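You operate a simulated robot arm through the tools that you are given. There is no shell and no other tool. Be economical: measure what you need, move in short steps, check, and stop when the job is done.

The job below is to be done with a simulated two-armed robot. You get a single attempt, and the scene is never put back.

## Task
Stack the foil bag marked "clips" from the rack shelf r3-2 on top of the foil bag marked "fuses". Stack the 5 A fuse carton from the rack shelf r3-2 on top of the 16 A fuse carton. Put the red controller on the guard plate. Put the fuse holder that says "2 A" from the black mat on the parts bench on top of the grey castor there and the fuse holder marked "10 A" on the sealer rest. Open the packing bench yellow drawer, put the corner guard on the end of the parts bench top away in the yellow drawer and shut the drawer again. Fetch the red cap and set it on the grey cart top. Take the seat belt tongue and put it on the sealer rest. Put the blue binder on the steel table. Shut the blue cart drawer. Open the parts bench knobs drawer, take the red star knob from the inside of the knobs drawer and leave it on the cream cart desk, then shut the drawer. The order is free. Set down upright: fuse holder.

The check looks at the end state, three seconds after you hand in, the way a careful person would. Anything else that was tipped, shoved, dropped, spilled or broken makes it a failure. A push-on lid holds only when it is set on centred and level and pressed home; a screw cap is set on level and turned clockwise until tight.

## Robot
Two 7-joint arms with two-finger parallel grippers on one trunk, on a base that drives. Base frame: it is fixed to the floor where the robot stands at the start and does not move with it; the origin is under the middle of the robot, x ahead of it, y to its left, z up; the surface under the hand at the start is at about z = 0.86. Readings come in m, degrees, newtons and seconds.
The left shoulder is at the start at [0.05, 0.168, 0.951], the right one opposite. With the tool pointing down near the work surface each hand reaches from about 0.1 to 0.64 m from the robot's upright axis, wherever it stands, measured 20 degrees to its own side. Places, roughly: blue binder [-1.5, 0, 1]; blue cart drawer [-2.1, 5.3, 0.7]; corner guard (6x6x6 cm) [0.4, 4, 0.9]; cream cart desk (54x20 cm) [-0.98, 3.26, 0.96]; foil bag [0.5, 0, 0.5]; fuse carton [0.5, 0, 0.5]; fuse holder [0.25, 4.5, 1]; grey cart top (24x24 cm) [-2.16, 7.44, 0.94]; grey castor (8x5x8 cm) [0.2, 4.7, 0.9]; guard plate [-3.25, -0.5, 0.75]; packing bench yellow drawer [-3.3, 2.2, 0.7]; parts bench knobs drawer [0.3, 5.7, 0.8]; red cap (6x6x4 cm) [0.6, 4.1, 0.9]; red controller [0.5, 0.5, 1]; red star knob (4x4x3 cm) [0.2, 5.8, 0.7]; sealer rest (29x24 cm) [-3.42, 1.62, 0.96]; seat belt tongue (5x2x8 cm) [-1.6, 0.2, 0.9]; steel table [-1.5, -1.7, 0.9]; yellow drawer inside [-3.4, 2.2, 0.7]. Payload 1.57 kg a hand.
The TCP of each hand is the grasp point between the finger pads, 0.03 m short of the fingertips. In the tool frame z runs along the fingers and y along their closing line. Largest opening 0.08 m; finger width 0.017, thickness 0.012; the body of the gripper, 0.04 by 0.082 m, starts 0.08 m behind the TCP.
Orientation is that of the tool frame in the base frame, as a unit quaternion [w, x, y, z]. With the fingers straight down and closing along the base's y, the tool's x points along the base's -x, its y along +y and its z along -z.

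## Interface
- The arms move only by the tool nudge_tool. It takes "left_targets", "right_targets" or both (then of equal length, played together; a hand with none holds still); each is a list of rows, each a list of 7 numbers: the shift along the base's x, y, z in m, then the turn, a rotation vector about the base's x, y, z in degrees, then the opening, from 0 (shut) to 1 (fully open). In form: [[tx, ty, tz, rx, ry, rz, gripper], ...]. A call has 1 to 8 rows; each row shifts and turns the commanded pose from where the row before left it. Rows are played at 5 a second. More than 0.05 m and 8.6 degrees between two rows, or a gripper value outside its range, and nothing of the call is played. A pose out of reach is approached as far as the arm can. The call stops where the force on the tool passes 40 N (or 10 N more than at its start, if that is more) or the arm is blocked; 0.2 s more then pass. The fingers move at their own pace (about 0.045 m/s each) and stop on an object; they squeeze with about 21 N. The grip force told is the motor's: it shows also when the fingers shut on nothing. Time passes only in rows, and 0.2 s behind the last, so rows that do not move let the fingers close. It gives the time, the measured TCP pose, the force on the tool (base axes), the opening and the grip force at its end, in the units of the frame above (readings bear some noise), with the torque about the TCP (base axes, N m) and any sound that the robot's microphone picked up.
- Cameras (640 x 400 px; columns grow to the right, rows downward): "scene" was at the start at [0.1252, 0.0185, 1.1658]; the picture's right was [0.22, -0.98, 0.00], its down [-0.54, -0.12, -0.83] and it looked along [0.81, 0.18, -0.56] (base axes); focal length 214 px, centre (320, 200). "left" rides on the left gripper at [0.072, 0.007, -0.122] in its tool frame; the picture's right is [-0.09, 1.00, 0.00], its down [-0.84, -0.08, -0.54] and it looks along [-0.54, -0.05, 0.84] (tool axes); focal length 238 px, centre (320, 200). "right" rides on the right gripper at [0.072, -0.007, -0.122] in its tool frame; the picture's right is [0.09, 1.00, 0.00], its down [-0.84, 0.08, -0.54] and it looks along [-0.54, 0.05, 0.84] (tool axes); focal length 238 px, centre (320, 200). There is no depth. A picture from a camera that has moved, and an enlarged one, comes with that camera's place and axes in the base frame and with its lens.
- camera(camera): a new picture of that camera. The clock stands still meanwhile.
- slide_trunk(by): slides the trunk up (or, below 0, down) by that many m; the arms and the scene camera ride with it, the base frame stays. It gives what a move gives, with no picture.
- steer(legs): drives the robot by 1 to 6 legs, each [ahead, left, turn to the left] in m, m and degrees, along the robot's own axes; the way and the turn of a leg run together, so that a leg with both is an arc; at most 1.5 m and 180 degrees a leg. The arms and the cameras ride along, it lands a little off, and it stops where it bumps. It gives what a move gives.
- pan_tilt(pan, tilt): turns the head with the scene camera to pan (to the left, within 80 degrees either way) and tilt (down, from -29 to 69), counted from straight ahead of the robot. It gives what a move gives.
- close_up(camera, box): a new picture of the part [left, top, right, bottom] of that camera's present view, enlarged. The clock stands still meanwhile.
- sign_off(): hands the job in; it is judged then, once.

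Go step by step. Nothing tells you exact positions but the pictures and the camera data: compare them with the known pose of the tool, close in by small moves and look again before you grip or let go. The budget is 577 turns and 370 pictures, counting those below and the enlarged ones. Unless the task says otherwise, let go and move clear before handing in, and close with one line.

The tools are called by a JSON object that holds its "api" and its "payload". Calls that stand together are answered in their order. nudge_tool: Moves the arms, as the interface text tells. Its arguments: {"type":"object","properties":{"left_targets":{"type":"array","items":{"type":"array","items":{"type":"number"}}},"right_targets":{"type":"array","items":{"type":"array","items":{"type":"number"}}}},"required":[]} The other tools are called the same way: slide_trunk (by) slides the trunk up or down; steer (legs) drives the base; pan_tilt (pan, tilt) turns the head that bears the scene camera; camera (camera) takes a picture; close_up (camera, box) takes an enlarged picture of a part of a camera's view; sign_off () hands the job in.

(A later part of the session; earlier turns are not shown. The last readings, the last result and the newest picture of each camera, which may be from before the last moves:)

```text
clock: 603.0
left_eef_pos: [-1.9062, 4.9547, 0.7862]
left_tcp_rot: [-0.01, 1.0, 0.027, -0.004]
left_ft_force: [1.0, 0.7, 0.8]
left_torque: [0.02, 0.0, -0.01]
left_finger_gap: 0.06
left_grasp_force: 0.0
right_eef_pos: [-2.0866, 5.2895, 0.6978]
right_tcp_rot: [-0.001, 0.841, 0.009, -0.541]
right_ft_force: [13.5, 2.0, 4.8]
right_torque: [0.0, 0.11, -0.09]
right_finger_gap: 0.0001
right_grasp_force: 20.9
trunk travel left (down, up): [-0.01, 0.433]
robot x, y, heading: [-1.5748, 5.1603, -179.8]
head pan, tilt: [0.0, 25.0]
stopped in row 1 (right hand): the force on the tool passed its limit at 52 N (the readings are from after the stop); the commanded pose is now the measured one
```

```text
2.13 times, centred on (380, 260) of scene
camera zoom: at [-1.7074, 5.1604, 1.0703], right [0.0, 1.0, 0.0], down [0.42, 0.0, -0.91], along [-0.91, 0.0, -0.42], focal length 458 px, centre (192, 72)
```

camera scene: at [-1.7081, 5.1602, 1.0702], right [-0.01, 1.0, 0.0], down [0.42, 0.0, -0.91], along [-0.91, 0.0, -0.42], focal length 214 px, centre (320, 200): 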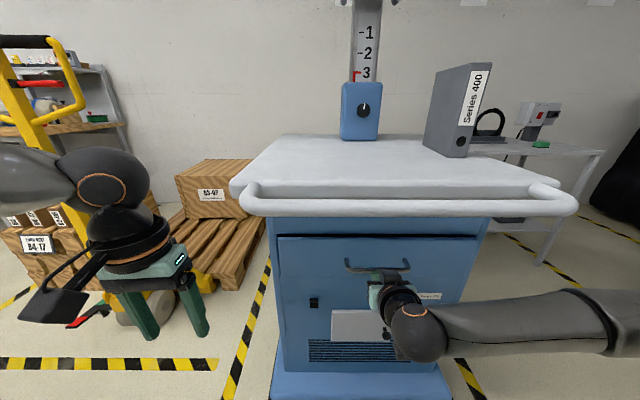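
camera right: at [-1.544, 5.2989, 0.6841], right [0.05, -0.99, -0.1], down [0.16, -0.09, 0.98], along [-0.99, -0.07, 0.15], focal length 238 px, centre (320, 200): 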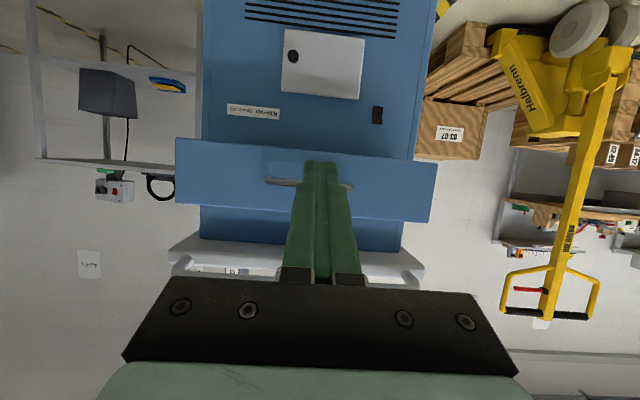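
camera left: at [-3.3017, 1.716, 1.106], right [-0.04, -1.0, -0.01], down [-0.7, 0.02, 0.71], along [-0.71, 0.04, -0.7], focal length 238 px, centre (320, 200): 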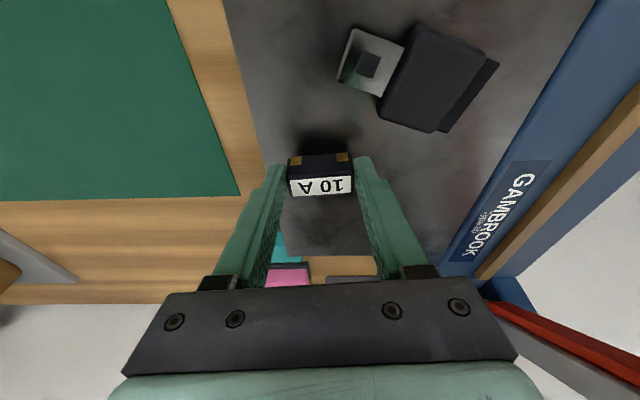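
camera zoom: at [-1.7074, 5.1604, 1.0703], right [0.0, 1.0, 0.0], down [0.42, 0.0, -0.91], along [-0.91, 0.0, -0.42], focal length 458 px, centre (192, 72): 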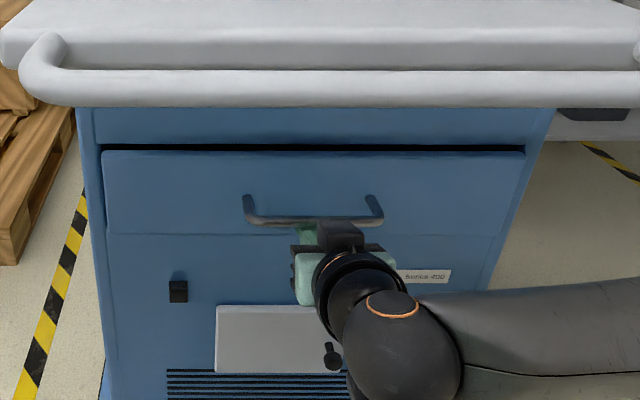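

The blue drawer is shut. Back off, turn to face east and approach the knobs drawer.

{"api": "steer", "payload": {"legs": [[-0.45, 0, 0], [0, 0, 90], [0, 0, 90], [0.25, 0.45, 0]]}}

{"api": "pan_tilt", "payload": {"pan": 0, "tilt": 22}}

{"api": "camera", "payload": {"camera": "scene"}}

```text
clock: 617.5
left_eef_pos: [-0.5003, 5.8026, 0.7857]
left_tcp_rot: [0.003, 0.001, 1.0, -0.01]
left_ft_force: [0.3, 0.1, -0.5]
left_torque: [0.0, 0.0, 0.03]
left_finger_gap: 0.06
left_grasp_force: 0.2
right_eef_pos: [-0.3395, 5.4564, 0.6959]
right_tcp_rot: [0.539, 0.014, 0.842, -0.016]
right_ft_force: [0.2, -0.2, -0.4]
right_torque: [0.01, -0.01, 0.0]
right_finger_gap: 0.0
right_grasp_force: 21.0
trunk travel left (down, up): [-0.01, 0.433]
robot x, y, heading: [-0.8439, 5.6134, -2.8]
head pan, tilt: [0.0, 25.0]
```

```text
clock: 618.2
left_eef_pos: [-0.4998, 5.8034, 0.7857]
left_tcp_rot: [0.002, 0.0, 1.0, -0.011]
left_ft_force: [-0.6, 0.4, 0.0]
left_torque: [0.01, 0.0, 0.0]
left_finger_gap: 0.0599
left_grasp_force: 0.1
right_eef_pos: [-0.3384, 5.4569, 0.6967]
right_tcp_rot: [0.539, 0.014, 0.842, -0.016]
right_ft_force: [-0.2, -0.2, 0.0]
right_torque: [0.01, 0.04, -0.01]
right_finger_gap: 0.0
right_grasp_force: 20.5
trunk travel left (down, up): [-0.01, 0.433]
robot x, y, heading: [-0.8456, 5.6131, -3.0]
head pan, tilt: [0.0, 22.0]
```

```text
132 pictures are left
camera scene: at [-0.7113, 5.6054, 1.0749], right [-0.05, -1.0, 0.0], down [-0.37, 0.02, -0.93], along [0.93, -0.05, -0.37], focal length 214 px, centre (320, 200)
```

scene: 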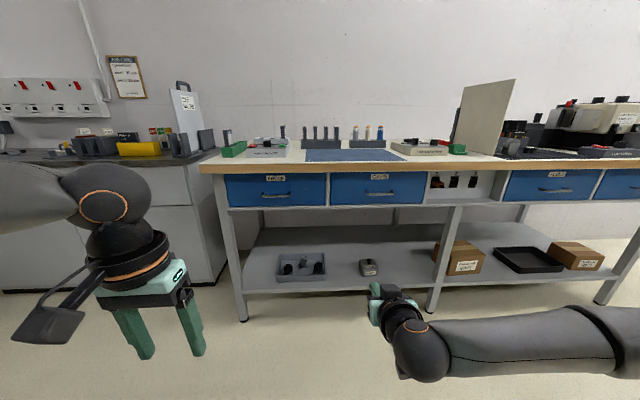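

{"api": "close_up", "payload": {"camera": "scene", "box": [200, 150, 460, 220]}}

```text
2.46 times, centred on (330, 185) of scene
camera zoom: at [-0.7113, 5.6054, 1.0749], right [-0.05, -1.0, 0.0], down [-0.37, 0.02, -0.93], along [0.93, -0.05, -0.37], focal length 528 px, centre (295, 237)
```

zoom: 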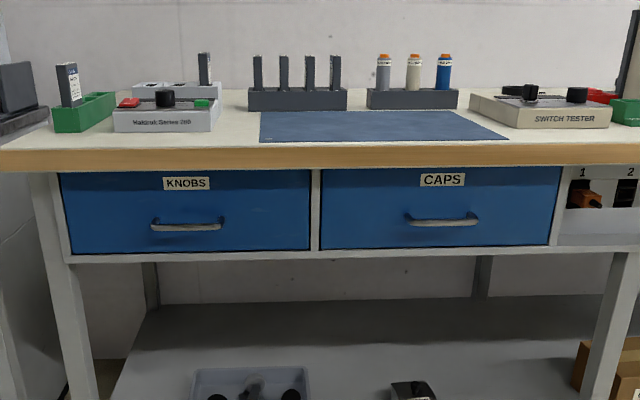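

The KNOBS handle is at ≈(0.09,5.737,0.773). I roll the right hand to close vertically and line up.

{"api": "nudge_tool", "payload": {"right_targets": [[0, 0, 0.012, -7.7, 0.3, 3.6, 0.3], [0, 0, 0.012, -7.7, 0.3, 3.6, 0.7], [0, 0, 0.012, -7.7, 0.3, 3.6, 0.7], [0, 0, 0.012, -7.7, 0.3, 3.6, 0.7], [0, 0, 0.012, -7.7, 0.3, 3.6, 0.7], [0, 0, 0.012, -7.7, 0.3, 3.6, 0.7], [0, 0, 0.012, -7.7, 0.3, 3.6, 0.7], [0, 0, 0.0, -7.7, 0.3, 3.6, 0.7]]}}

{"api": "nudge_tool", "payload": {"right_targets": [[0, 0, 0, -7.7, 0.3, 3.6, 0.7], [0, 0, 0, -7.7, 0.3, 3.6, 0.7], [0, 0, 0, -4.5, 0.2, 2.1, 0.7]]}}

{"api": "steer", "payload": {"legs": [[0, 0.28, 3], [0.2, 0, 0]]}}

{"api": "camera", "payload": {"camera": "right"}}

{"api": "camera", "payload": {"camera": "scene"}}

```text
clock: 620.0
left_eef_pos: [-0.4997, 5.802, 0.7854]
left_tcp_rot: [0.003, 0.001, 1.0, -0.01]
left_ft_force: [0.3, -1.0, -0.5]
left_torque: [0.02, -0.01, -0.01]
left_finger_gap: 0.0603
left_grasp_force: 0.0
right_eef_pos: [-0.3365, 5.4573, 0.782]
right_tcp_rot: [0.441, -0.463, 0.702, -0.313]
right_ft_force: [0.3, -0.8, -0.5]
right_torque: [-0.03, 0.01, 0.0]
right_finger_gap: 0.0562
right_grasp_force: 0.0
trunk travel left (down, up): [-0.01, 0.433]
robot x, y, heading: [-0.8402, 5.6087, -2.7]
head pan, tilt: [0.0, 22.0]
```

```text
clock: 620.8
left_eef_pos: [-0.4998, 5.8017, 0.7847]
left_tcp_rot: [0.002, 0.001, 1.0, -0.01]
left_ft_force: [-0.1, -0.7, 0.3]
left_torque: [-0.01, 0.01, 0.02]
left_finger_gap: 0.0599
left_grasp_force: 0.0
right_eef_pos: [-0.3374, 5.4561, 0.7814]
right_tcp_rot: [0.374, -0.589, 0.601, -0.389]
right_ft_force: [0.2, -0.6, 0.5]
right_torque: [0.03, 0.0, 0.01]
right_finger_gap: 0.0561
right_grasp_force: 0.1
trunk travel left (down, up): [-0.01, 0.433]
robot x, y, heading: [-0.839, 5.6149, -2.8]
head pan, tilt: [0.0, 22.0]
```

```text
clock: 625.1
left_eef_pos: [-0.3034, 6.1059, 0.7864]
left_tcp_rot: [0.003, -0.026, 1.0, -0.011]
left_ft_force: [0.2, 0.2, -0.1]
left_torque: [-0.02, -0.01, 0.0]
left_finger_gap: 0.0599
left_grasp_force: 0.1
right_eef_pos: [-0.1235, 5.77, 0.7824]
right_tcp_rot: [-0.384, 0.604, -0.587, 0.379]
right_ft_force: [0.1, 0.3, 0.1]
right_torque: [0.0, 0.02, -0.01]
right_finger_gap: 0.056
right_grasp_force: 0.1
trunk travel left (down, up): [-0.01, 0.433]
robot x, y, heading: [-0.6371, 5.903, 0.3]
head pan, tilt: [0.0, 22.0]
```

```text
130 pictures are left
camera right: at [-0.2284, 5.6956, 0.8392], right [-0.41, -0.11, -0.9], down [-0.55, 0.82, 0.15], along [0.73, 0.56, -0.4], focal length 238 px, centre (320, 200)
```

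right: 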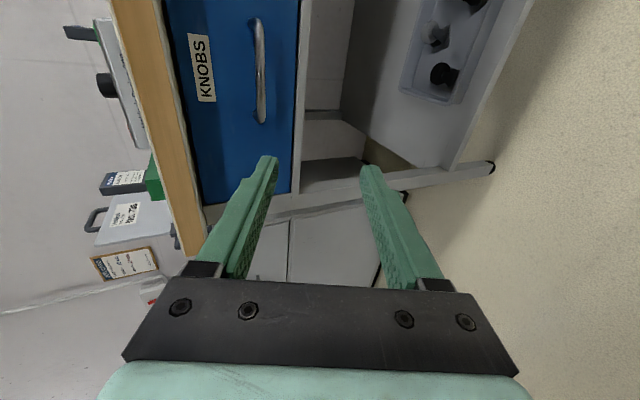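

```text
129 pictures are left
camera scene: at [-0.5043, 5.8982, 1.0749], right [0.0, -1.0, 0.0], down [-0.37, 0.0, -0.93], along [0.93, 0.0, -0.37], focal length 214 px, centre (320, 200)
```

scene: 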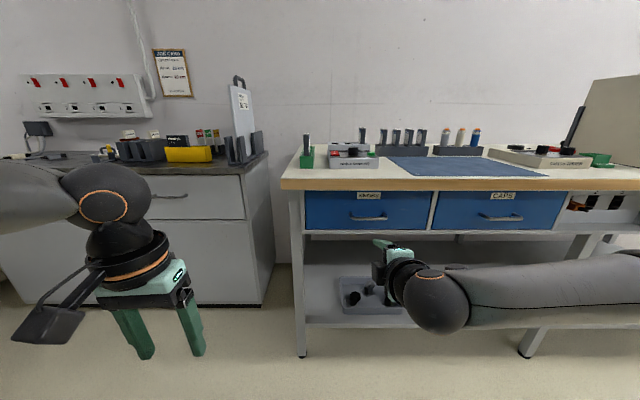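

Handle centre ≈(0.10,5.738,0.767). Drive in and close on it.

{"api": "steer", "payload": {"legs": [[0.13, -0.03, -0.3]]}}

{"api": "camera", "payload": {"camera": "right"}}

```text
clock: 626.4
left_eef_pos: [-0.1745, 6.0736, 0.7861]
left_tcp_rot: [0.003, -0.022, 1.0, -0.011]
left_ft_force: [-0.6, 0.0, -0.2]
left_torque: [0.03, -0.01, 0.03]
left_finger_gap: 0.0597
left_grasp_force: 0.0
right_eef_pos: [0.0055, 5.7359, 0.7814]
right_tcp_rot: [-0.383, 0.602, -0.588, 0.38]
right_ft_force: [0.3, 0.2, -0.2]
right_torque: [-0.01, 0.04, 0.0]
right_finger_gap: 0.0562
right_grasp_force: 0.0
trunk travel left (down, up): [-0.01, 0.433]
robot x, y, heading: [-0.5062, 5.8652, -0.1]
head pan, tilt: [0.0, 22.0]
```

```text
128 pictures are left
camera right: at [-0.1017, 5.6624, 0.8392], right [-0.41, -0.11, -0.9], down [-0.54, 0.83, 0.15], along [0.73, 0.55, -0.4], focal length 238 px, centre (320, 200)
```

right: 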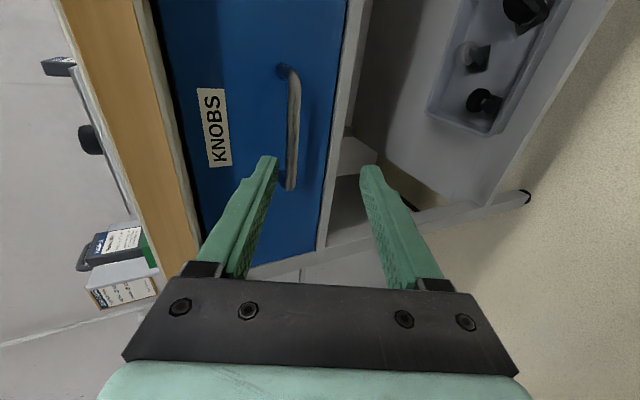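

{"api": "nudge_tool", "payload": {"right_targets": [[0.03, 0.001, -0.002, 0, 0, 0, 0.7], [0.03, 0.001, -0.003, 0, 0, 0, 0.7], [0.018, 0.001, -0.002, 0, 0, 0, 0.7]]}}

{"api": "camera", "payload": {"camera": "right"}}

```text
clock: 627.1
left_eef_pos: [-0.1743, 6.0727, 0.7855]
left_tcp_rot: [0.003, -0.022, 1.0, -0.011]
left_ft_force: [-0.6, -1.1, 0.4]
left_torque: [0.0, -0.01, 0.0]
left_finger_gap: 0.0603
left_grasp_force: 0.1
right_eef_pos: [0.0849, 5.738, 0.7735]
right_tcp_rot: [-0.383, 0.602, -0.589, 0.38]
right_ft_force: [-0.3, -0.1, 0.3]
right_torque: [0.0, 0.01, 0.01]
right_finger_gap: 0.0561
right_grasp_force: 0.1
trunk travel left (down, up): [-0.01, 0.433]
robot x, y, heading: [-0.5073, 5.869, -0.1]
head pan, tilt: [0.0, 22.0]
```

```text
127 pictures are left
camera right: at [-0.0216, 5.6646, 0.831], right [-0.41, -0.11, -0.9], down [-0.54, 0.83, 0.15], along [0.73, 0.55, -0.4], focal length 238 px, centre (320, 200)
```

right: 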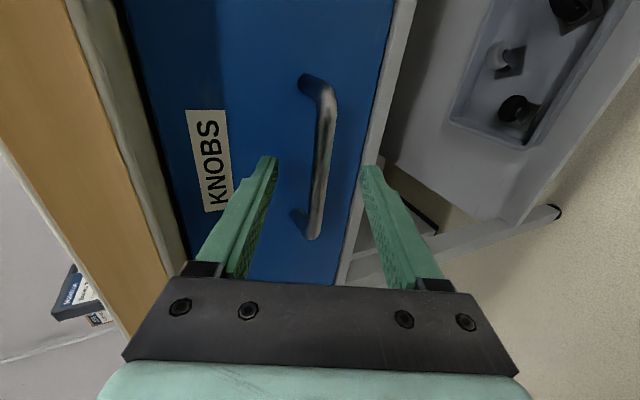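

Bar between the fingers, as before. Close and pull the drawer out.

{"api": "nudge_tool", "payload": {"right_targets": [[0.003, 0, 0, 0, 0, 0, 0], [0, 0, 0, 0, 0, 0, 0], [0, 0, 0, 0, 0, 0, 0], [0, 0, 0, 0, 0, 0, 0]]}}

{"api": "steer", "payload": {"legs": [[-0.22, 0, 0]]}}

{"api": "pan_tilt", "payload": {"pan": -10, "tilt": 35}}

{"api": "camera", "payload": {"camera": "scene"}}

```text
clock: 628.1
left_eef_pos: [-0.1741, 6.0724, 0.7868]
left_tcp_rot: [0.002, -0.022, 1.0, -0.011]
left_ft_force: [0.3, 0.3, 0.0]
left_torque: [-0.02, -0.05, 0.03]
left_finger_gap: 0.0599
left_grasp_force: 0.0
right_eef_pos: [0.0866, 5.7373, 0.7738]
right_tcp_rot: [-0.382, 0.602, -0.589, 0.38]
right_ft_force: [-2.6, 0.5, -2.3]
right_torque: [0.31, 0.1, -0.14]
right_finger_gap: 0.0118
right_grasp_force: 25.8
trunk travel left (down, up): [-0.01, 0.433]
robot x, y, heading: [-0.511, 5.8675, -0.4]
head pan, tilt: [0.0, 22.0]
```

```text
clock: 629.8
left_eef_pos: [-0.3848, 6.0739, 0.7854]
left_tcp_rot: [0.002, -0.02, 1.0, -0.01]
left_ft_force: [0.0, 1.0, -0.7]
left_torque: [-0.02, -0.01, 0.01]
left_finger_gap: 0.0603
left_grasp_force: 0.0
right_eef_pos: [-0.125, 5.7386, 0.7728]
right_tcp_rot: [-0.382, 0.601, -0.589, 0.381]
right_ft_force: [-0.9, 8.2, -5.8]
right_torque: [0.59, 0.16, 0.69]
right_finger_gap: 0.0118
right_grasp_force: 29.0
trunk travel left (down, up): [-0.01, 0.433]
robot x, y, heading: [-0.7168, 5.8722, -0.3]
head pan, tilt: [0.0, 22.0]
```

```text
clock: 630.5
left_eef_pos: [-0.3839, 6.0735, 0.7851]
left_tcp_rot: [0.003, -0.02, 1.0, -0.01]
left_ft_force: [-0.1, -0.5, 0.3]
left_torque: [-0.02, -0.01, 0.01]
left_finger_gap: 0.0602
left_grasp_force: 0.0
right_eef_pos: [-0.126, 5.7385, 0.774]
right_tcp_rot: [-0.382, 0.602, -0.589, 0.38]
right_ft_force: [1.1, 1.1, -2.5]
right_torque: [0.12, 0.03, -0.46]
right_finger_gap: 0.0117
right_grasp_force: 28.7
trunk travel left (down, up): [-0.01, 0.433]
robot x, y, heading: [-0.7169, 5.8681, -0.1]
head pan, tilt: [-10.0, 35.0]
```

```text
126 pictures are left
camera scene: at [-0.5943, 5.8523, 1.0543], right [-0.18, -0.98, 0.0], down [-0.56, 0.1, -0.82], along [0.81, -0.15, -0.57], focal length 214 px, centre (320, 200)
```

scene: 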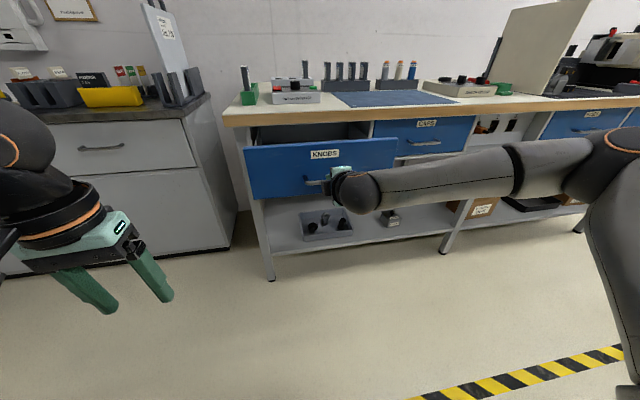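

Drawer open ~21 cm. Release and back off; raise the trunk and look inside.

{"api": "nudge_tool", "payload": {"right_targets": [[0, 0, 0, 0, 0, 0, 0.7], [0, 0, 0, 0, 0, 0, 0.7], [-0.04, 0, 0.01, 0, 0, 0, 0.7], [-0.04, 0, 0.01, 0, 0, 0, 0.7]]}}

{"api": "slide_trunk", "payload": {"by": 0.2}}

{"api": "pan_tilt", "payload": {"pan": -8, "tilt": 40}}

{"api": "camera", "payload": {"camera": "scene"}}

{"api": "close_up", "payload": {"camera": "scene", "box": [240, 140, 420, 260]}}

```text
clock: 631.5
left_eef_pos: [-0.3851, 6.073, 0.7856]
left_tcp_rot: [0.003, -0.02, 1.0, -0.01]
left_ft_force: [0.2, -0.2, 0.2]
left_torque: [0.05, 0.01, 0.0]
left_finger_gap: 0.0601
left_grasp_force: 0.0
right_eef_pos: [-0.2075, 5.7391, 0.7943]
right_tcp_rot: [-0.382, 0.602, -0.589, 0.38]
right_ft_force: [0.5, -0.6, -0.4]
right_torque: [-0.01, -0.04, 0.0]
right_finger_gap: 0.056
right_grasp_force: 0.0
trunk travel left (down, up): [-0.01, 0.433]
robot x, y, heading: [-0.7229, 5.8653, -0.5]
head pan, tilt: [-10.0, 35.0]
```

```text
clock: 633.7
left_eef_pos: [-0.3858, 6.074, 0.9857]
left_tcp_rot: [0.002, -0.02, 1.0, -0.01]
left_ft_force: [0.4, 0.3, 0.0]
left_torque: [-0.01, -0.02, 0.0]
left_finger_gap: 0.06
left_grasp_force: 0.0
right_eef_pos: [-0.2068, 5.7379, 0.993]
right_tcp_rot: [-0.383, 0.603, -0.588, 0.38]
right_ft_force: [-0.7, 0.3, 0.6]
right_torque: [0.02, 0.03, 0.0]
right_finger_gap: 0.0561
right_grasp_force: 0.1
trunk travel left (down, up): [-0.21, 0.233]
robot x, y, heading: [-0.7187, 5.8678, -0.5]
head pan, tilt: [-10.0, 35.0]
```

```text
clock: 634.4
left_eef_pos: [-0.3854, 6.0734, 0.9861]
left_tcp_rot: [0.003, -0.02, 1.0, -0.01]
left_ft_force: [0.6, 0.3, 0.1]
left_torque: [0.02, 0.0, -0.02]
left_finger_gap: 0.0599
left_grasp_force: 0.1
right_eef_pos: [-0.2072, 5.7383, 0.9944]
right_tcp_rot: [-0.382, 0.602, -0.589, 0.38]
right_ft_force: [0.8, -0.5, -0.2]
right_torque: [0.02, 0.0, 0.02]
right_finger_gap: 0.0558
right_grasp_force: 0.1
trunk travel left (down, up): [-0.21, 0.233]
robot x, y, heading: [-0.7173, 5.871, -0.3]
head pan, tilt: [-8.0, 40.0]
```

```text
125 pictures are left
camera scene: at [-0.597, 5.8557, 1.2467], right [-0.15, -0.99, 0.0], down [-0.64, 0.09, -0.77], along [0.76, -0.11, -0.64], focal length 214 px, centre (320, 200)
```

scene: 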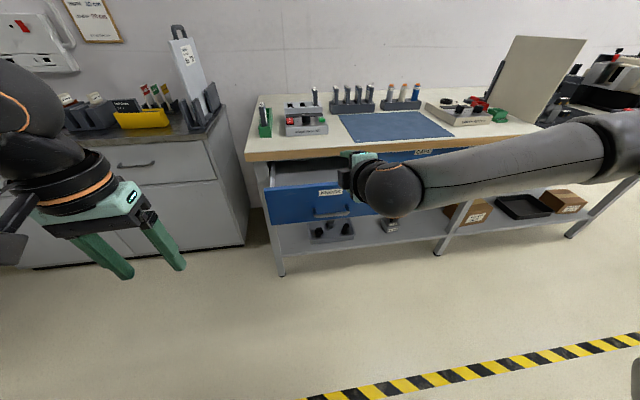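

```text
3.33 times, centred on (330, 200) of scene
camera zoom: at [-0.597, 5.8557, 1.2467], right [-0.15, -0.99, 0.0], down [-0.64, 0.09, -0.77], along [0.76, -0.11, -0.64], focal length 715 px, centre (287, 200)
```

zoom: 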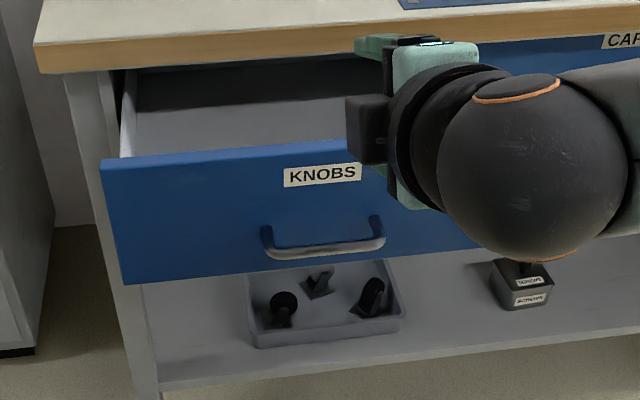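

{"api": "nudge_tool", "payload": {"right_targets": [[-0.03, -0.02, 0.02, 0, 0, 0, 0.3], [-0.03, -0.02, 0.02, 0, 0, 0, 0], [-0.03, -0.02, 0.02, 0, 0, 0, 0], [-0.02, -0.02, 0.02, 0, 0, 0, 0]], "left_targets": [[0, 0, 0.03, 0, 0, 0, 0.8], [0, 0, 0.03, 0, 0, 0, 0.8], [0, 0, 0.02, 0, 0, 0, 0.8], [0, 0, 0.0, 0, 0, 0, 0.8]]}}

{"api": "steer", "payload": {"legs": [[0, -0.34, 0.3], [0.2, 0, 0]]}}

{"api": "camera", "payload": {"camera": "left"}}

{"api": "camera", "payload": {"camera": "scene"}}

```text
clock: 635.4
left_eef_pos: [-0.3834, 6.0738, 1.0667]
left_tcp_rot: [0.003, -0.02, 1.0, -0.01]
left_ft_force: [1.1, -0.2, 0.2]
left_torque: [0.01, 0.01, -0.01]
left_finger_gap: 0.064
left_grasp_force: 0.0
right_eef_pos: [-0.3014, 5.6686, 1.0712]
right_tcp_rot: [-0.383, 0.601, -0.591, 0.378]
right_ft_force: [0.2, -1.0, 0.1]
right_torque: [-0.02, 0.03, 0.0]
right_finger_gap: 0.0
right_grasp_force: 16.9
right hand out of reach, approached as far as the arm can: row 3, 4
trunk travel left (down, up): [-0.21, 0.233]
robot x, y, heading: [-0.7165, 5.8711, -0.6]
head pan, tilt: [-8.0, 40.0]
```

```text
clock: 640.1
left_eef_pos: [-0.1825, 5.7275, 1.0661]
left_tcp_rot: [0.002, -0.017, 1.0, -0.01]
left_ft_force: [-0.2, 0.3, 0.0]
left_torque: [0.01, 0.04, -0.03]
left_finger_gap: 0.064
left_grasp_force: 0.1
right_eef_pos: [-0.1027, 5.323, 1.0735]
right_tcp_rot: [-0.383, 0.599, -0.591, 0.382]
right_ft_force: [-0.3, -0.6, 1.2]
right_torque: [0.01, -0.01, -0.01]
right_finger_gap: 0.0
right_grasp_force: 20.8
trunk travel left (down, up): [-0.21, 0.233]
robot x, y, heading: [-0.5219, 5.5255, -0.8]
head pan, tilt: [-8.0, 40.0]
```

```text
123 pictures are left
camera left: at [-0.2559, 5.735, 1.1876], right [0.06, 1.0, -0.02], down [0.84, -0.04, 0.55], along [0.55, -0.05, -0.84], focal length 238 px, centre (320, 200)
```

left: 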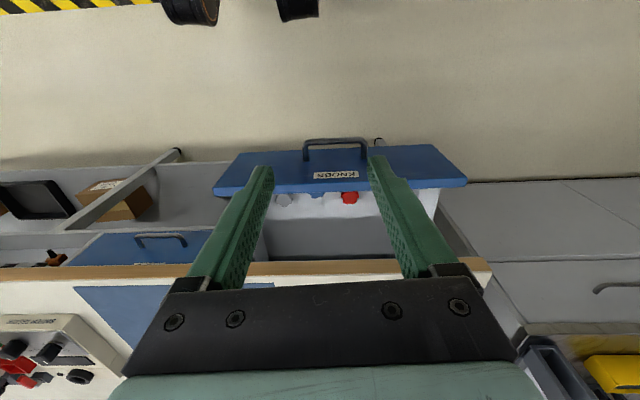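

```text
122 pictures are left
camera scene: at [-0.3988, 5.5113, 1.2466], right [-0.15, -0.99, 0.0], down [-0.64, 0.1, -0.77], along [0.76, -0.12, -0.64], focal length 214 px, centre (320, 200)
```

scene: 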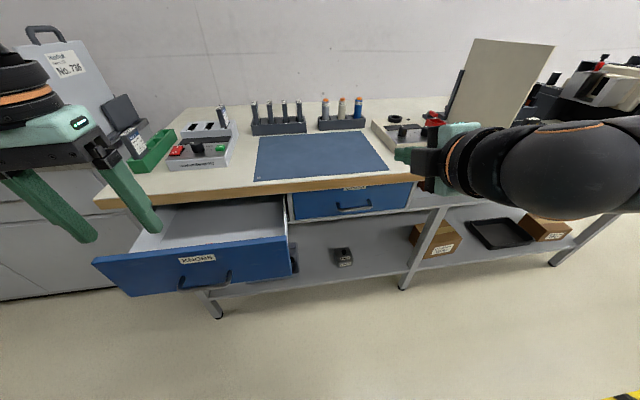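

A red knob is visible just behind the front panel. I move the left hand over the drawer for a better view.

{"api": "nudge_tool", "payload": {"left_targets": [[0.04, 0.01, 0.0, 0, 0, 0, 1], [0.04, 0.01, 0, 0, 0, 0, 1], [0.03, 0.01, 0, 0, 0, 0, 1]]}}

{"api": "camera", "payload": {"camera": "left"}}

{"api": "close_up", "payload": {"camera": "left", "box": [220, 100, 440, 250]}}

```text
clock: 641.0
left_eef_pos: [-0.0709, 5.7588, 1.0655]
left_tcp_rot: [0.003, -0.018, 1.0, -0.01]
left_ft_force: [-0.2, -0.5, 0.1]
left_torque: [-0.02, 0.04, -0.02]
left_finger_gap: 0.0799
left_grasp_force: 0.0
right_eef_pos: [-0.1032, 5.3227, 1.0738]
right_tcp_rot: [-0.383, 0.599, -0.591, 0.381]
right_ft_force: [-0.4, 0.3, 1.3]
right_torque: [-0.01, -0.01, 0.02]
right_finger_gap: 0.0
right_grasp_force: 21.0
trunk travel left (down, up): [-0.21, 0.233]
robot x, y, heading: [-0.5228, 5.5251, -1.0]
head pan, tilt: [-8.0, 40.0]
```

```text
121 pictures are left
camera left: at [-0.1434, 5.7664, 1.1865], right [0.06, 1.0, -0.02], down [0.84, -0.04, 0.55], along [0.55, -0.05, -0.84], focal length 238 px, centre (320, 200)
```

left: 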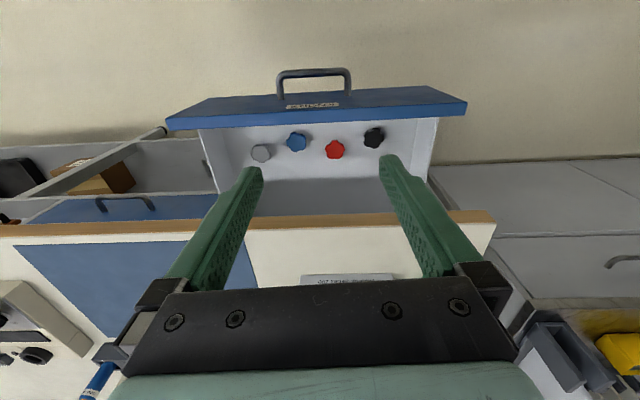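

```text
2.67 times, centred on (330, 175) of left
camera zoom: at [-0.1434, 5.7664, 1.1865], right [0.06, 1.0, -0.02], down [0.84, -0.04, 0.55], along [0.55, -0.05, -0.84], focal length 636 px, centre (293, 267)
```

zoom: 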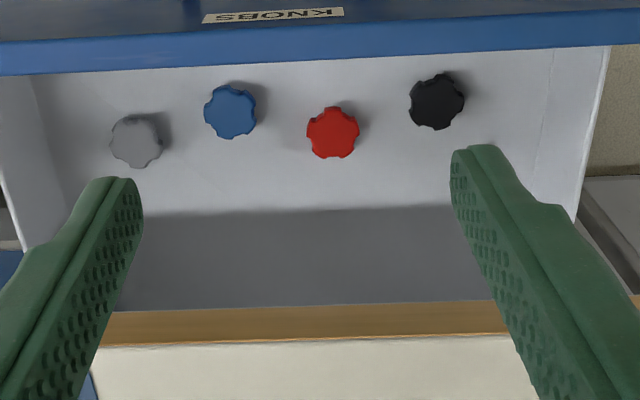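

Knobs lie in a row; the red one is at ≈(0.036,5.777), close to the bench edge. I'll hook the panel from inside and pull the drawer out 9 cm more for room.

{"api": "nudge_tool", "payload": {"left_targets": [[0.03, -0.01, -0.03, 0, 0, 0, 0.3], [0.03, -0.01, -0.03, 0, 0, 0, 0], [0.0, 0, -0.045, 0, 0, 0, 0], [0, 0, -0.045, 0, 0, 0, 0], [0, 0, -0.045, 0, 0, 0, 0], [0, 0, -0.045, 0, 0, 0, 0]]}}

{"api": "camera", "payload": {"camera": "left"}}

```text
clock: 642.4
left_eef_pos: [-0.0107, 5.7383, 0.8277]
left_tcp_rot: [0.004, -0.018, 1.0, -0.011]
left_ft_force: [0.1, 0.4, 0.0]
left_torque: [0.01, 0.03, -0.01]
left_finger_gap: 0.0003
left_grasp_force: 21.5
right_eef_pos: [-0.1025, 5.3218, 1.0749]
right_tcp_rot: [-0.382, 0.599, -0.591, 0.382]
right_ft_force: [-0.7, -0.1, -1.0]
right_torque: [0.02, 0.0, 0.02]
right_finger_gap: 0.0002
right_grasp_force: 20.9
trunk travel left (down, up): [-0.21, 0.233]
robot x, y, heading: [-0.522, 5.5229, -0.9]
head pan, tilt: [-8.0, 40.0]
```

```text
119 pictures are left
camera left: at [-0.0832, 5.7465, 0.9485], right [0.06, 1.0, -0.02], down [0.84, -0.04, 0.55], along [0.55, -0.05, -0.84], focal length 238 px, centre (320, 200)
```

left: 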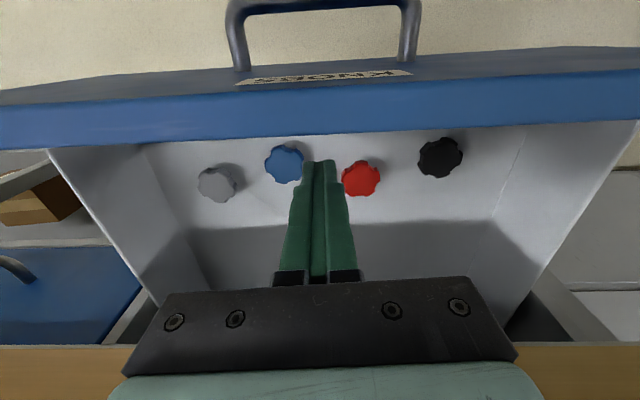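

{"api": "steer", "payload": {"legs": [[-0.12, 0, 0]]}}

{"api": "camera", "payload": {"camera": "left"}}

```text
clock: 643.6
left_eef_pos: [-0.1309, 5.7419, 0.8281]
left_tcp_rot: [0.004, -0.018, 1.0, -0.011]
left_ft_force: [0.2, 0.6, 0.5]
left_torque: [0.02, -0.01, -0.01]
left_finger_gap: 0.0
left_grasp_force: 21.0
right_eef_pos: [-0.2233, 5.3246, 1.074]
right_tcp_rot: [-0.383, 0.599, -0.591, 0.381]
right_ft_force: [0.6, 0.5, 0.0]
right_torque: [0.0, -0.02, 0.01]
right_finger_gap: 0.0001
right_grasp_force: 21.1
trunk travel left (down, up): [-0.21, 0.233]
robot x, y, heading: [-0.6397, 5.5276, -0.6]
head pan, tilt: [-8.0, 40.0]
```

```text
118 pictures are left
camera left: at [-0.2029, 5.7481, 0.9494], right [0.06, 1.0, -0.02], down [0.84, -0.04, 0.55], along [0.55, -0.05, -0.84], focal length 238 px, centre (320, 200)
```

left: 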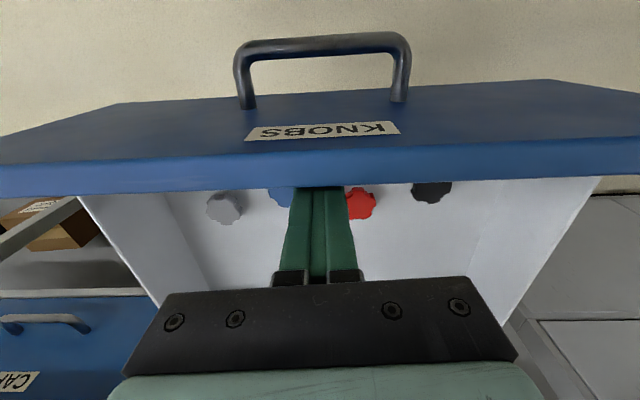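

Drawer pulled further. Now raise the left hand and line up over the red knob.

{"api": "nudge_tool", "payload": {"left_targets": [[0.02, 0.0, 0.04, 0, 0, 0, 0], [0.03, 0.01, 0.04, 0, 0, 0, 0.7], [0.03, 0.015, 0.04, 0, 0, 0, 0.9], [0, 0.01, 0.03, 0, 0, 0, 0.9]]}}

{"api": "camera", "payload": {"camera": "left"}}

```text
refused: row 2 steps farther than a row can; nothing moved
```

```text
117 pictures are left
camera left: at [-0.2029, 5.7481, 0.9494], right [0.06, 1.0, -0.02], down [0.84, -0.04, 0.55], along [0.55, -0.05, -0.84], focal length 238 px, centre (320, 200)
```

left: 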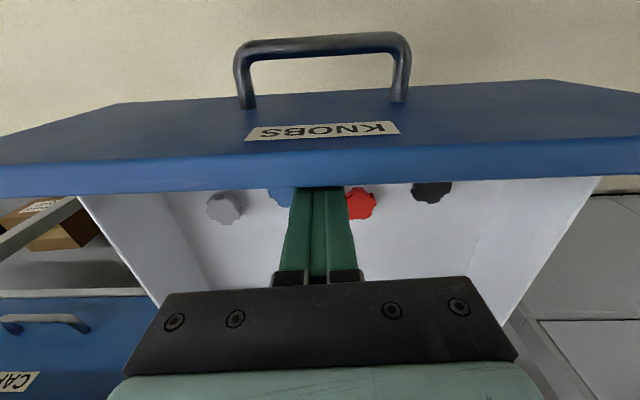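

{"api": "nudge_tool", "payload": {"left_targets": [[0.02, 0.0, 0.04, 0, 0, 0, 0], [0.02, 0.01, 0.04, 0, 0, 0, 0.7], [0.02, 0.015, 0.03, 0, 0, 0, 0.9], [0.01, 0.01, 0.03, 0, 0, 0, 0.9]]}}

{"api": "camera", "payload": {"camera": "left"}}

```text
clock: 644.6
left_eef_pos: [-0.0848, 5.7919, 0.9695]
left_tcp_rot: [0.003, -0.018, 1.0, -0.011]
left_ft_force: [0.3, 0.7, -0.7]
left_torque: [0.0, 0.0, -0.02]
left_finger_gap: 0.0662
left_grasp_force: 0.1
left hand out of reach, approached as far as the arm can: row 1, 2, 3, 4
right_eef_pos: [-0.2226, 5.3241, 1.0742]
right_tcp_rot: [-0.383, 0.6, -0.59, 0.381]
right_ft_force: [0.4, -0.4, -0.5]
right_torque: [-0.02, -0.01, -0.04]
right_finger_gap: 0.0001
right_grasp_force: 20.8
trunk travel left (down, up): [-0.21, 0.233]
robot x, y, heading: [-0.6407, 5.5306, -0.6]
head pan, tilt: [-8.0, 40.0]
```

```text
116 pictures are left
camera left: at [-0.1574, 5.7981, 1.0903], right [0.06, 1.0, -0.02], down [0.83, -0.04, 0.55], along [0.55, -0.05, -0.84], focal length 238 px, centre (320, 200)
```

left: 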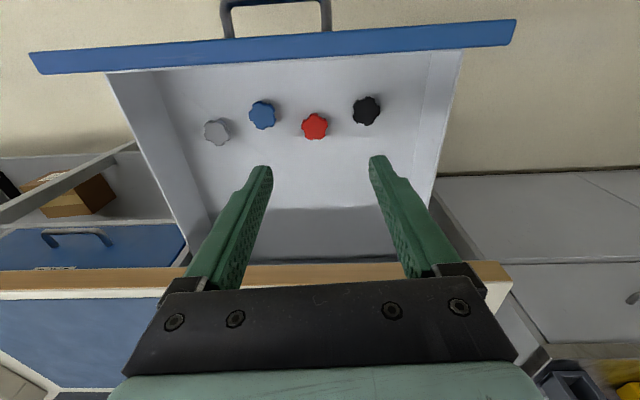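

Red knob ≈(-0.052,5.776). I drive in 6 cm, tilt the hand 8° back to clear the camera from the panel, and approach.

{"api": "steer", "payload": {"legs": [[0.06, 0, 0]]}}

{"api": "nudge_tool", "payload": {"left_targets": [[-0.028, -0.016, 0, 0, 0, 0, 0.9], [0, 0, -0.03, 0, 4, 0, 0.9], [0, 0, -0.04, 0, 4, 0, 0.9], [0, 0, -0.04, 0, 0, 0, 0.9], [0, 0, -0.04, 0, 0, 0, 0.9]]}}

{"api": "camera", "payload": {"camera": "left"}}

```text
clock: 645.6
left_eef_pos: [-0.023, 5.7904, 0.9696]
left_tcp_rot: [0.004, -0.019, 1.0, -0.011]
left_ft_force: [-0.2, -0.2, 0.5]
left_torque: [-0.03, 0.0, -0.03]
left_finger_gap: 0.072
left_grasp_force: 0.1
right_eef_pos: [-0.1606, 5.3246, 1.0737]
right_tcp_rot: [-0.382, 0.6, -0.591, 0.38]
right_ft_force: [0.2, -0.5, 0.5]
right_torque: [-0.01, 0.0, 0.03]
right_finger_gap: 0.0
right_grasp_force: 21.2
trunk travel left (down, up): [-0.21, 0.233]
robot x, y, heading: [-0.5764, 5.5241, -0.7]
head pan, tilt: [-8.0, 40.0]
```

```text
clock: 646.8
left_eef_pos: [-0.0715, 5.7824, 0.8239]
left_tcp_rot: [-0.065, -0.019, 0.998, -0.01]
left_ft_force: [0.8, -0.1, -0.1]
left_torque: [0.01, -0.01, -0.01]
left_finger_gap: 0.0721
left_grasp_force: 0.0
left hand out of reach, approached as far as the arm can: row 3, 4, 5
right_eef_pos: [-0.1604, 5.3238, 1.0742]
right_tcp_rot: [-0.383, 0.6, -0.59, 0.381]
right_ft_force: [0.4, -0.6, -0.5]
right_torque: [0.0, -0.04, 0.01]
right_finger_gap: 0.0001
right_grasp_force: 20.8
trunk travel left (down, up): [-0.21, 0.233]
robot x, y, heading: [-0.5763, 5.5291, -0.7]
head pan, tilt: [-8.0, 40.0]
```

```text
115 pictures are left
camera left: at [-0.1269, 5.791, 0.9532], right [0.05, 1.0, -0.03], down [0.9, -0.03, 0.43], along [0.43, -0.05, -0.9], focal length 238 px, centre (320, 200)
```

left: 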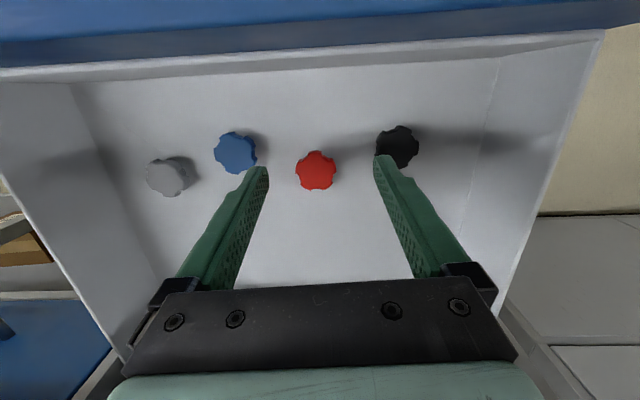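

I lower the trunk for better reach and narrow the opening to stay off the neighbouring knobs.

{"api": "nudge_tool", "payload": {"left_targets": [[0, -0.003, 0.03, 0, 0, 0, 0.7], [0, -0.003, 0.03, 0, 0, 0, 0.7]]}}

{"api": "slide_trunk", "payload": {"by": -0.1}}

{"api": "nudge_tool", "payload": {"left_targets": [[0.015, 0.0, -0.005, 0, -3, 0, 0.7], [0.008, 0, -0.005, 0, -2, 0, 0.7]]}}

{"api": "camera", "payload": {"camera": "left"}}

```text
clock: 647.4
left_eef_pos: [-0.0724, 5.7785, 0.8864]
left_tcp_rot: [-0.066, -0.02, 0.998, -0.01]
left_ft_force: [0.2, -0.9, 0.1]
left_torque: [0.02, 0.01, -0.01]
left_finger_gap: 0.056
left_grasp_force: 0.1
right_eef_pos: [-0.1612, 5.3231, 1.0735]
right_tcp_rot: [-0.383, 0.6, -0.59, 0.382]
right_ft_force: [0.4, 0.0, 0.2]
right_torque: [0.03, -0.02, -0.01]
right_finger_gap: 0.0
right_grasp_force: 20.9
trunk travel left (down, up): [-0.21, 0.233]
robot x, y, heading: [-0.5773, 5.5248, -0.9]
head pan, tilt: [-8.0, 40.0]
```

```text
clock: 648.7
left_eef_pos: [-0.0741, 5.7801, 0.786]
left_tcp_rot: [-0.066, -0.019, 0.998, -0.01]
left_ft_force: [0.3, -0.1, 0.6]
left_torque: [0.0, -0.01, 0.01]
left_finger_gap: 0.0561
left_grasp_force: 0.0
right_eef_pos: [-0.161, 5.3242, 0.9742]
right_tcp_rot: [-0.383, 0.6, -0.59, 0.381]
right_ft_force: [-0.1, 0.7, 0.1]
right_torque: [-0.02, 0.01, -0.01]
right_finger_gap: 0.0
right_grasp_force: 20.8
trunk travel left (down, up): [-0.11, 0.333]
robot x, y, heading: [-0.5804, 5.5278, -0.9]
head pan, tilt: [-8.0, 40.0]
```

```text
clock: 649.3
left_eef_pos: [-0.0508, 5.7777, 0.7747]
left_tcp_rot: [-0.023, -0.019, 1.0, -0.01]
left_ft_force: [0.5, 0.5, -0.7]
left_torque: [0.01, -0.02, -0.02]
left_finger_gap: 0.056
left_grasp_force: 0.1
right_eef_pos: [-0.1608, 5.324, 0.9736]
right_tcp_rot: [-0.382, 0.6, -0.591, 0.381]
right_ft_force: [-0.6, -0.2, 0.3]
right_torque: [-0.01, 0.01, 0.0]
right_finger_gap: 0.0001
right_grasp_force: 21.4
trunk travel left (down, up): [-0.11, 0.333]
robot x, y, heading: [-0.5792, 5.5284, -0.7]
head pan, tilt: [-8.0, 40.0]
```

```text
114 pictures are left
camera left: at [-0.1156, 5.7851, 0.9], right [0.05, 1.0, -0.02], down [0.86, -0.03, 0.51], along [0.5, -0.05, -0.86], focal length 238 px, centre (320, 200)
```

left: 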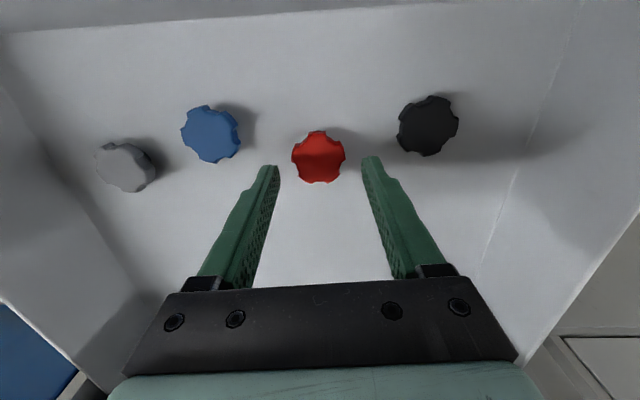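

Centred. Descend and grip.

{"api": "nudge_tool", "payload": {"left_targets": [[0, -0.002, -0.02, 0, 0, 0, 0.7], [0, 0, -0.015, 0, 0, 0, 0.7], [0, 0, -0.006, 0, 0, 0, 0.7], [0, 0, 0, 0, 0, 0, 0], [0, 0, 0, 0, 0, 0, 0], [0, 0, 0, 0, 0, 0, 0]]}}

{"api": "camera", "payload": {"camera": "left"}}

```text
clock: 650.1
left_eef_pos: [-0.0449, 5.7806, 0.7479]
left_tcp_rot: [-0.008, -0.02, 1.0, -0.01]
left_ft_force: [0.8, 11.2, 17.0]
left_torque: [0.91, -0.14, -0.07]
left_finger_gap: 0.048
left_grasp_force: 5.3
right_eef_pos: [-0.1614, 5.3241, 0.974]
right_tcp_rot: [-0.383, 0.6, -0.59, 0.381]
right_ft_force: [-0.1, -0.4, 0.9]
right_torque: [0.02, 0.0, 0.01]
right_finger_gap: 0.0
right_grasp_force: 21.4
trunk travel left (down, up): [-0.11, 0.333]
robot x, y, heading: [-0.581, 5.5284, -0.7]
head pan, tilt: [-8.0, 40.0]
stopped in row 4 (left hand): the force on the tool passed its limit at 46 N (the readings are from after the stop); the commanded pose is now the measured one
```

```text
113 pictures are left
camera left: at [-0.1151, 5.7862, 0.8693], right [0.05, 1.0, -0.02], down [0.85, -0.03, 0.53], along [0.53, -0.05, -0.85], focal length 238 px, centre (320, 200)
```

left: 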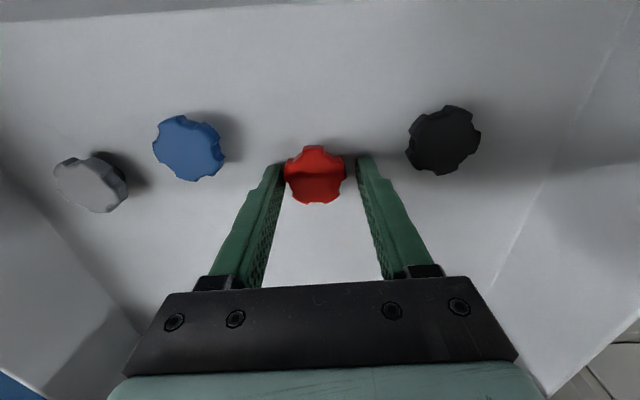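

The tips touched the drawer floor. Raise 4 mm and close.

{"api": "nudge_tool", "payload": {"left_targets": [[0, -0.002, 0.004, 0, 0, 0, 0.55], [0, 0, 0, 0, 0, 0, 0.3], [0, 0, 0, 0, 0, 0, 0], [0, 0, 0, 0, 0, 0, 0], [0, 0, 0, 0, 0, 0, 0]]}}

{"api": "camera", "payload": {"camera": "left"}}

```text
clock: 651.3
left_eef_pos: [-0.0486, 5.7741, 0.7473]
left_tcp_rot: [-0.013, -0.018, 1.0, -0.014]
left_ft_force: [-1.1, 0.3, 1.7]
left_torque: [0.05, 0.01, 0.04]
left_finger_gap: 0.0367
left_grasp_force: 21.3
right_eef_pos: [-0.1616, 5.3232, 0.9738]
right_tcp_rot: [-0.383, 0.6, -0.59, 0.381]
right_ft_force: [-0.9, -0.1, 0.2]
right_torque: [-0.02, 0.01, 0.0]
right_finger_gap: 0.0
right_grasp_force: 21.0
trunk travel left (down, up): [-0.11, 0.333]
robot x, y, heading: [-0.5828, 5.5245, -0.6]
head pan, tilt: [-8.0, 40.0]
```

```text
112 pictures are left
camera left: at [-0.1165, 5.7811, 0.8703], right [0.06, 1.0, -0.03], down [0.85, -0.03, 0.52], along [0.52, -0.05, -0.85], focal length 238 px, centre (320, 200)
```

left: 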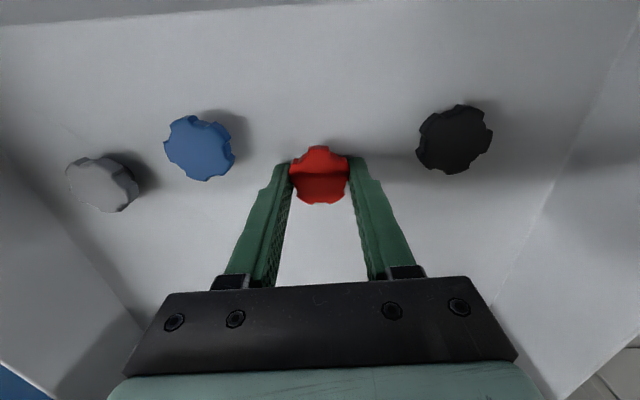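

Red star knob gripped (3.7 cm). Lift it out.

{"api": "nudge_tool", "payload": {"left_targets": [[0, 0, 0.03, 0, 0, 0, 0], [0, 0, 0.045, 0, 0, 0, 0], [0, 0, 0.045, 0, 0, 0, 0], [0, 0, 0.045, 0, 0, 0, 0], [-0.03, 0, 0.03, 0, 0, 0, 0], [-0.045, 0.0, 0.01, 0, 0, 0, 0], [-0.045, 0, 0, 0, 0, 0, 0]]}}

{"api": "camera", "payload": {"camera": "left"}}

```text
clock: 652.9
left_eef_pos: [-0.1661, 5.7743, 0.953]
left_tcp_rot: [-0.013, -0.019, 1.0, -0.013]
left_ft_force: [0.2, -1.1, 0.0]
left_torque: [-0.01, 0.01, -0.01]
left_finger_gap: 0.0364
left_grasp_force: 20.9
right_eef_pos: [-0.1616, 5.3227, 0.9732]
right_tcp_rot: [-0.383, 0.6, -0.591, 0.38]
right_ft_force: [0.1, 0.4, -0.1]
right_torque: [-0.03, 0.04, 0.0]
right_finger_gap: 0.0001
right_grasp_force: 21.0
trunk travel left (down, up): [-0.11, 0.333]
robot x, y, heading: [-0.5808, 5.5256, -0.8]
head pan, tilt: [-8.0, 40.0]
```

```text
111 pictures are left
camera left: at [-0.2347, 5.7813, 1.0753], right [0.05, 1.0, -0.03], down [0.85, -0.03, 0.52], along [0.52, -0.05, -0.85], focal length 238 px, centre (320, 200)
```

left: 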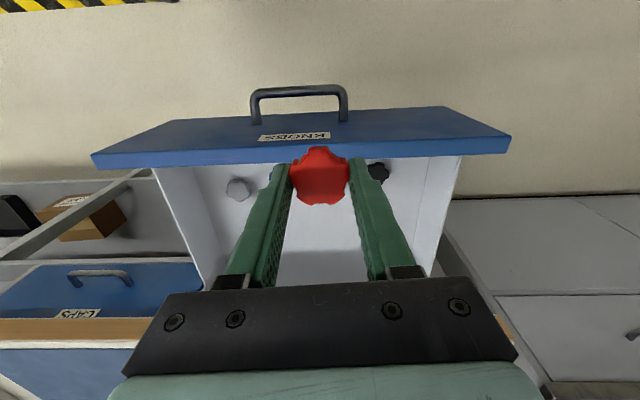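

Knob is out. Now I bring the right fist in front of the panel and push the drawer shut.

{"api": "steer", "payload": {"legs": [[-0.22, 0, 0.7], [0, 0.42, 0]]}}

{"api": "slide_trunk", "payload": {"by": -0.1}}

{"api": "nudge_tool", "payload": {"right_targets": [[0.03, 0, -0.025, 0, 0, 0, 0], [0.03, 0, -0.03, 0, 0, 0, 0]]}}

{"api": "camera", "payload": {"camera": "right"}}

{"api": "camera", "payload": {"camera": "scene"}}

```text
clock: 658.3
left_eef_pos: [-0.3925, 6.1923, 0.9519]
left_tcp_rot: [-0.013, -0.03, 0.999, -0.013]
left_ft_force: [0.4, -0.5, -0.4]
left_torque: [-0.01, -0.01, 0.01]
left_finger_gap: 0.0365
left_grasp_force: 21.1
right_eef_pos: [-0.3764, 5.7418, 0.9733]
right_tcp_rot: [-0.387, 0.606, -0.584, 0.377]
right_ft_force: [0.4, 0.6, 0.2]
right_torque: [-0.02, 0.02, 0.02]
right_finger_gap: 0.0
right_grasp_force: 21.2
trunk travel left (down, up): [-0.11, 0.333]
robot x, y, heading: [-0.7994, 5.9361, 0.2]
head pan, tilt: [-8.0, 40.0]
```

```text
clock: 659.6
left_eef_pos: [-0.392, 6.1918, 0.8521]
left_tcp_rot: [-0.013, -0.03, 0.999, -0.012]
left_ft_force: [-0.1, -0.6, 0.5]
left_torque: [0.03, 0.02, 0.0]
left_finger_gap: 0.0364
left_grasp_force: 21.2
right_eef_pos: [-0.3769, 5.7416, 0.8735]
right_tcp_rot: [-0.386, 0.606, -0.584, 0.377]
right_ft_force: [0.1, 0.0, 0.4]
right_torque: [0.03, 0.04, 0.01]
right_finger_gap: 0.0
right_grasp_force: 21.3
trunk travel left (down, up): [-0.01, 0.433]
robot x, y, heading: [-0.8008, 5.9359, 0.5]
head pan, tilt: [-8.0, 40.0]
```

```text
clock: 660.2
left_eef_pos: [-0.3908, 6.1911, 0.8518]
left_tcp_rot: [-0.013, -0.03, 0.999, -0.013]
left_ft_force: [0.6, 0.0, -1.5]
left_torque: [0.0, -0.03, 0.01]
left_finger_gap: 0.0363
left_grasp_force: 21.1
right_eef_pos: [-0.3163, 5.7432, 0.8213]
right_tcp_rot: [-0.387, 0.605, -0.584, 0.378]
right_ft_force: [0.6, -0.6, 0.4]
right_torque: [0.02, 0.04, 0.01]
right_finger_gap: 0.0001
right_grasp_force: 20.9
trunk travel left (down, up): [-0.01, 0.433]
robot x, y, heading: [-0.8023, 5.9363, 0.7]
head pan, tilt: [-8.0, 40.0]
```

```text
110 pictures are left
camera right: at [-0.4213, 5.6682, 0.8777], right [-0.41, -0.11, -0.91], down [-0.55, 0.82, 0.15], along [0.72, 0.56, -0.4], focal length 238 px, centre (320, 200)
```

right: 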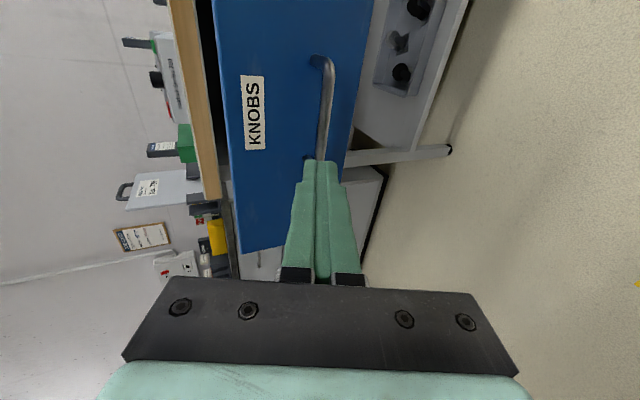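

```text
109 pictures are left
camera scene: at [-0.6765, 5.9241, 1.0468], right [-0.13, -0.99, 0.0], down [-0.64, 0.08, -0.77], along [0.76, -0.1, -0.64], focal length 214 px, centre (320, 200)
```

scene: 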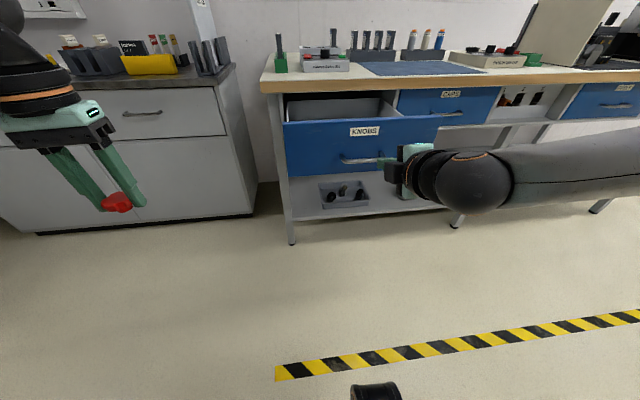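

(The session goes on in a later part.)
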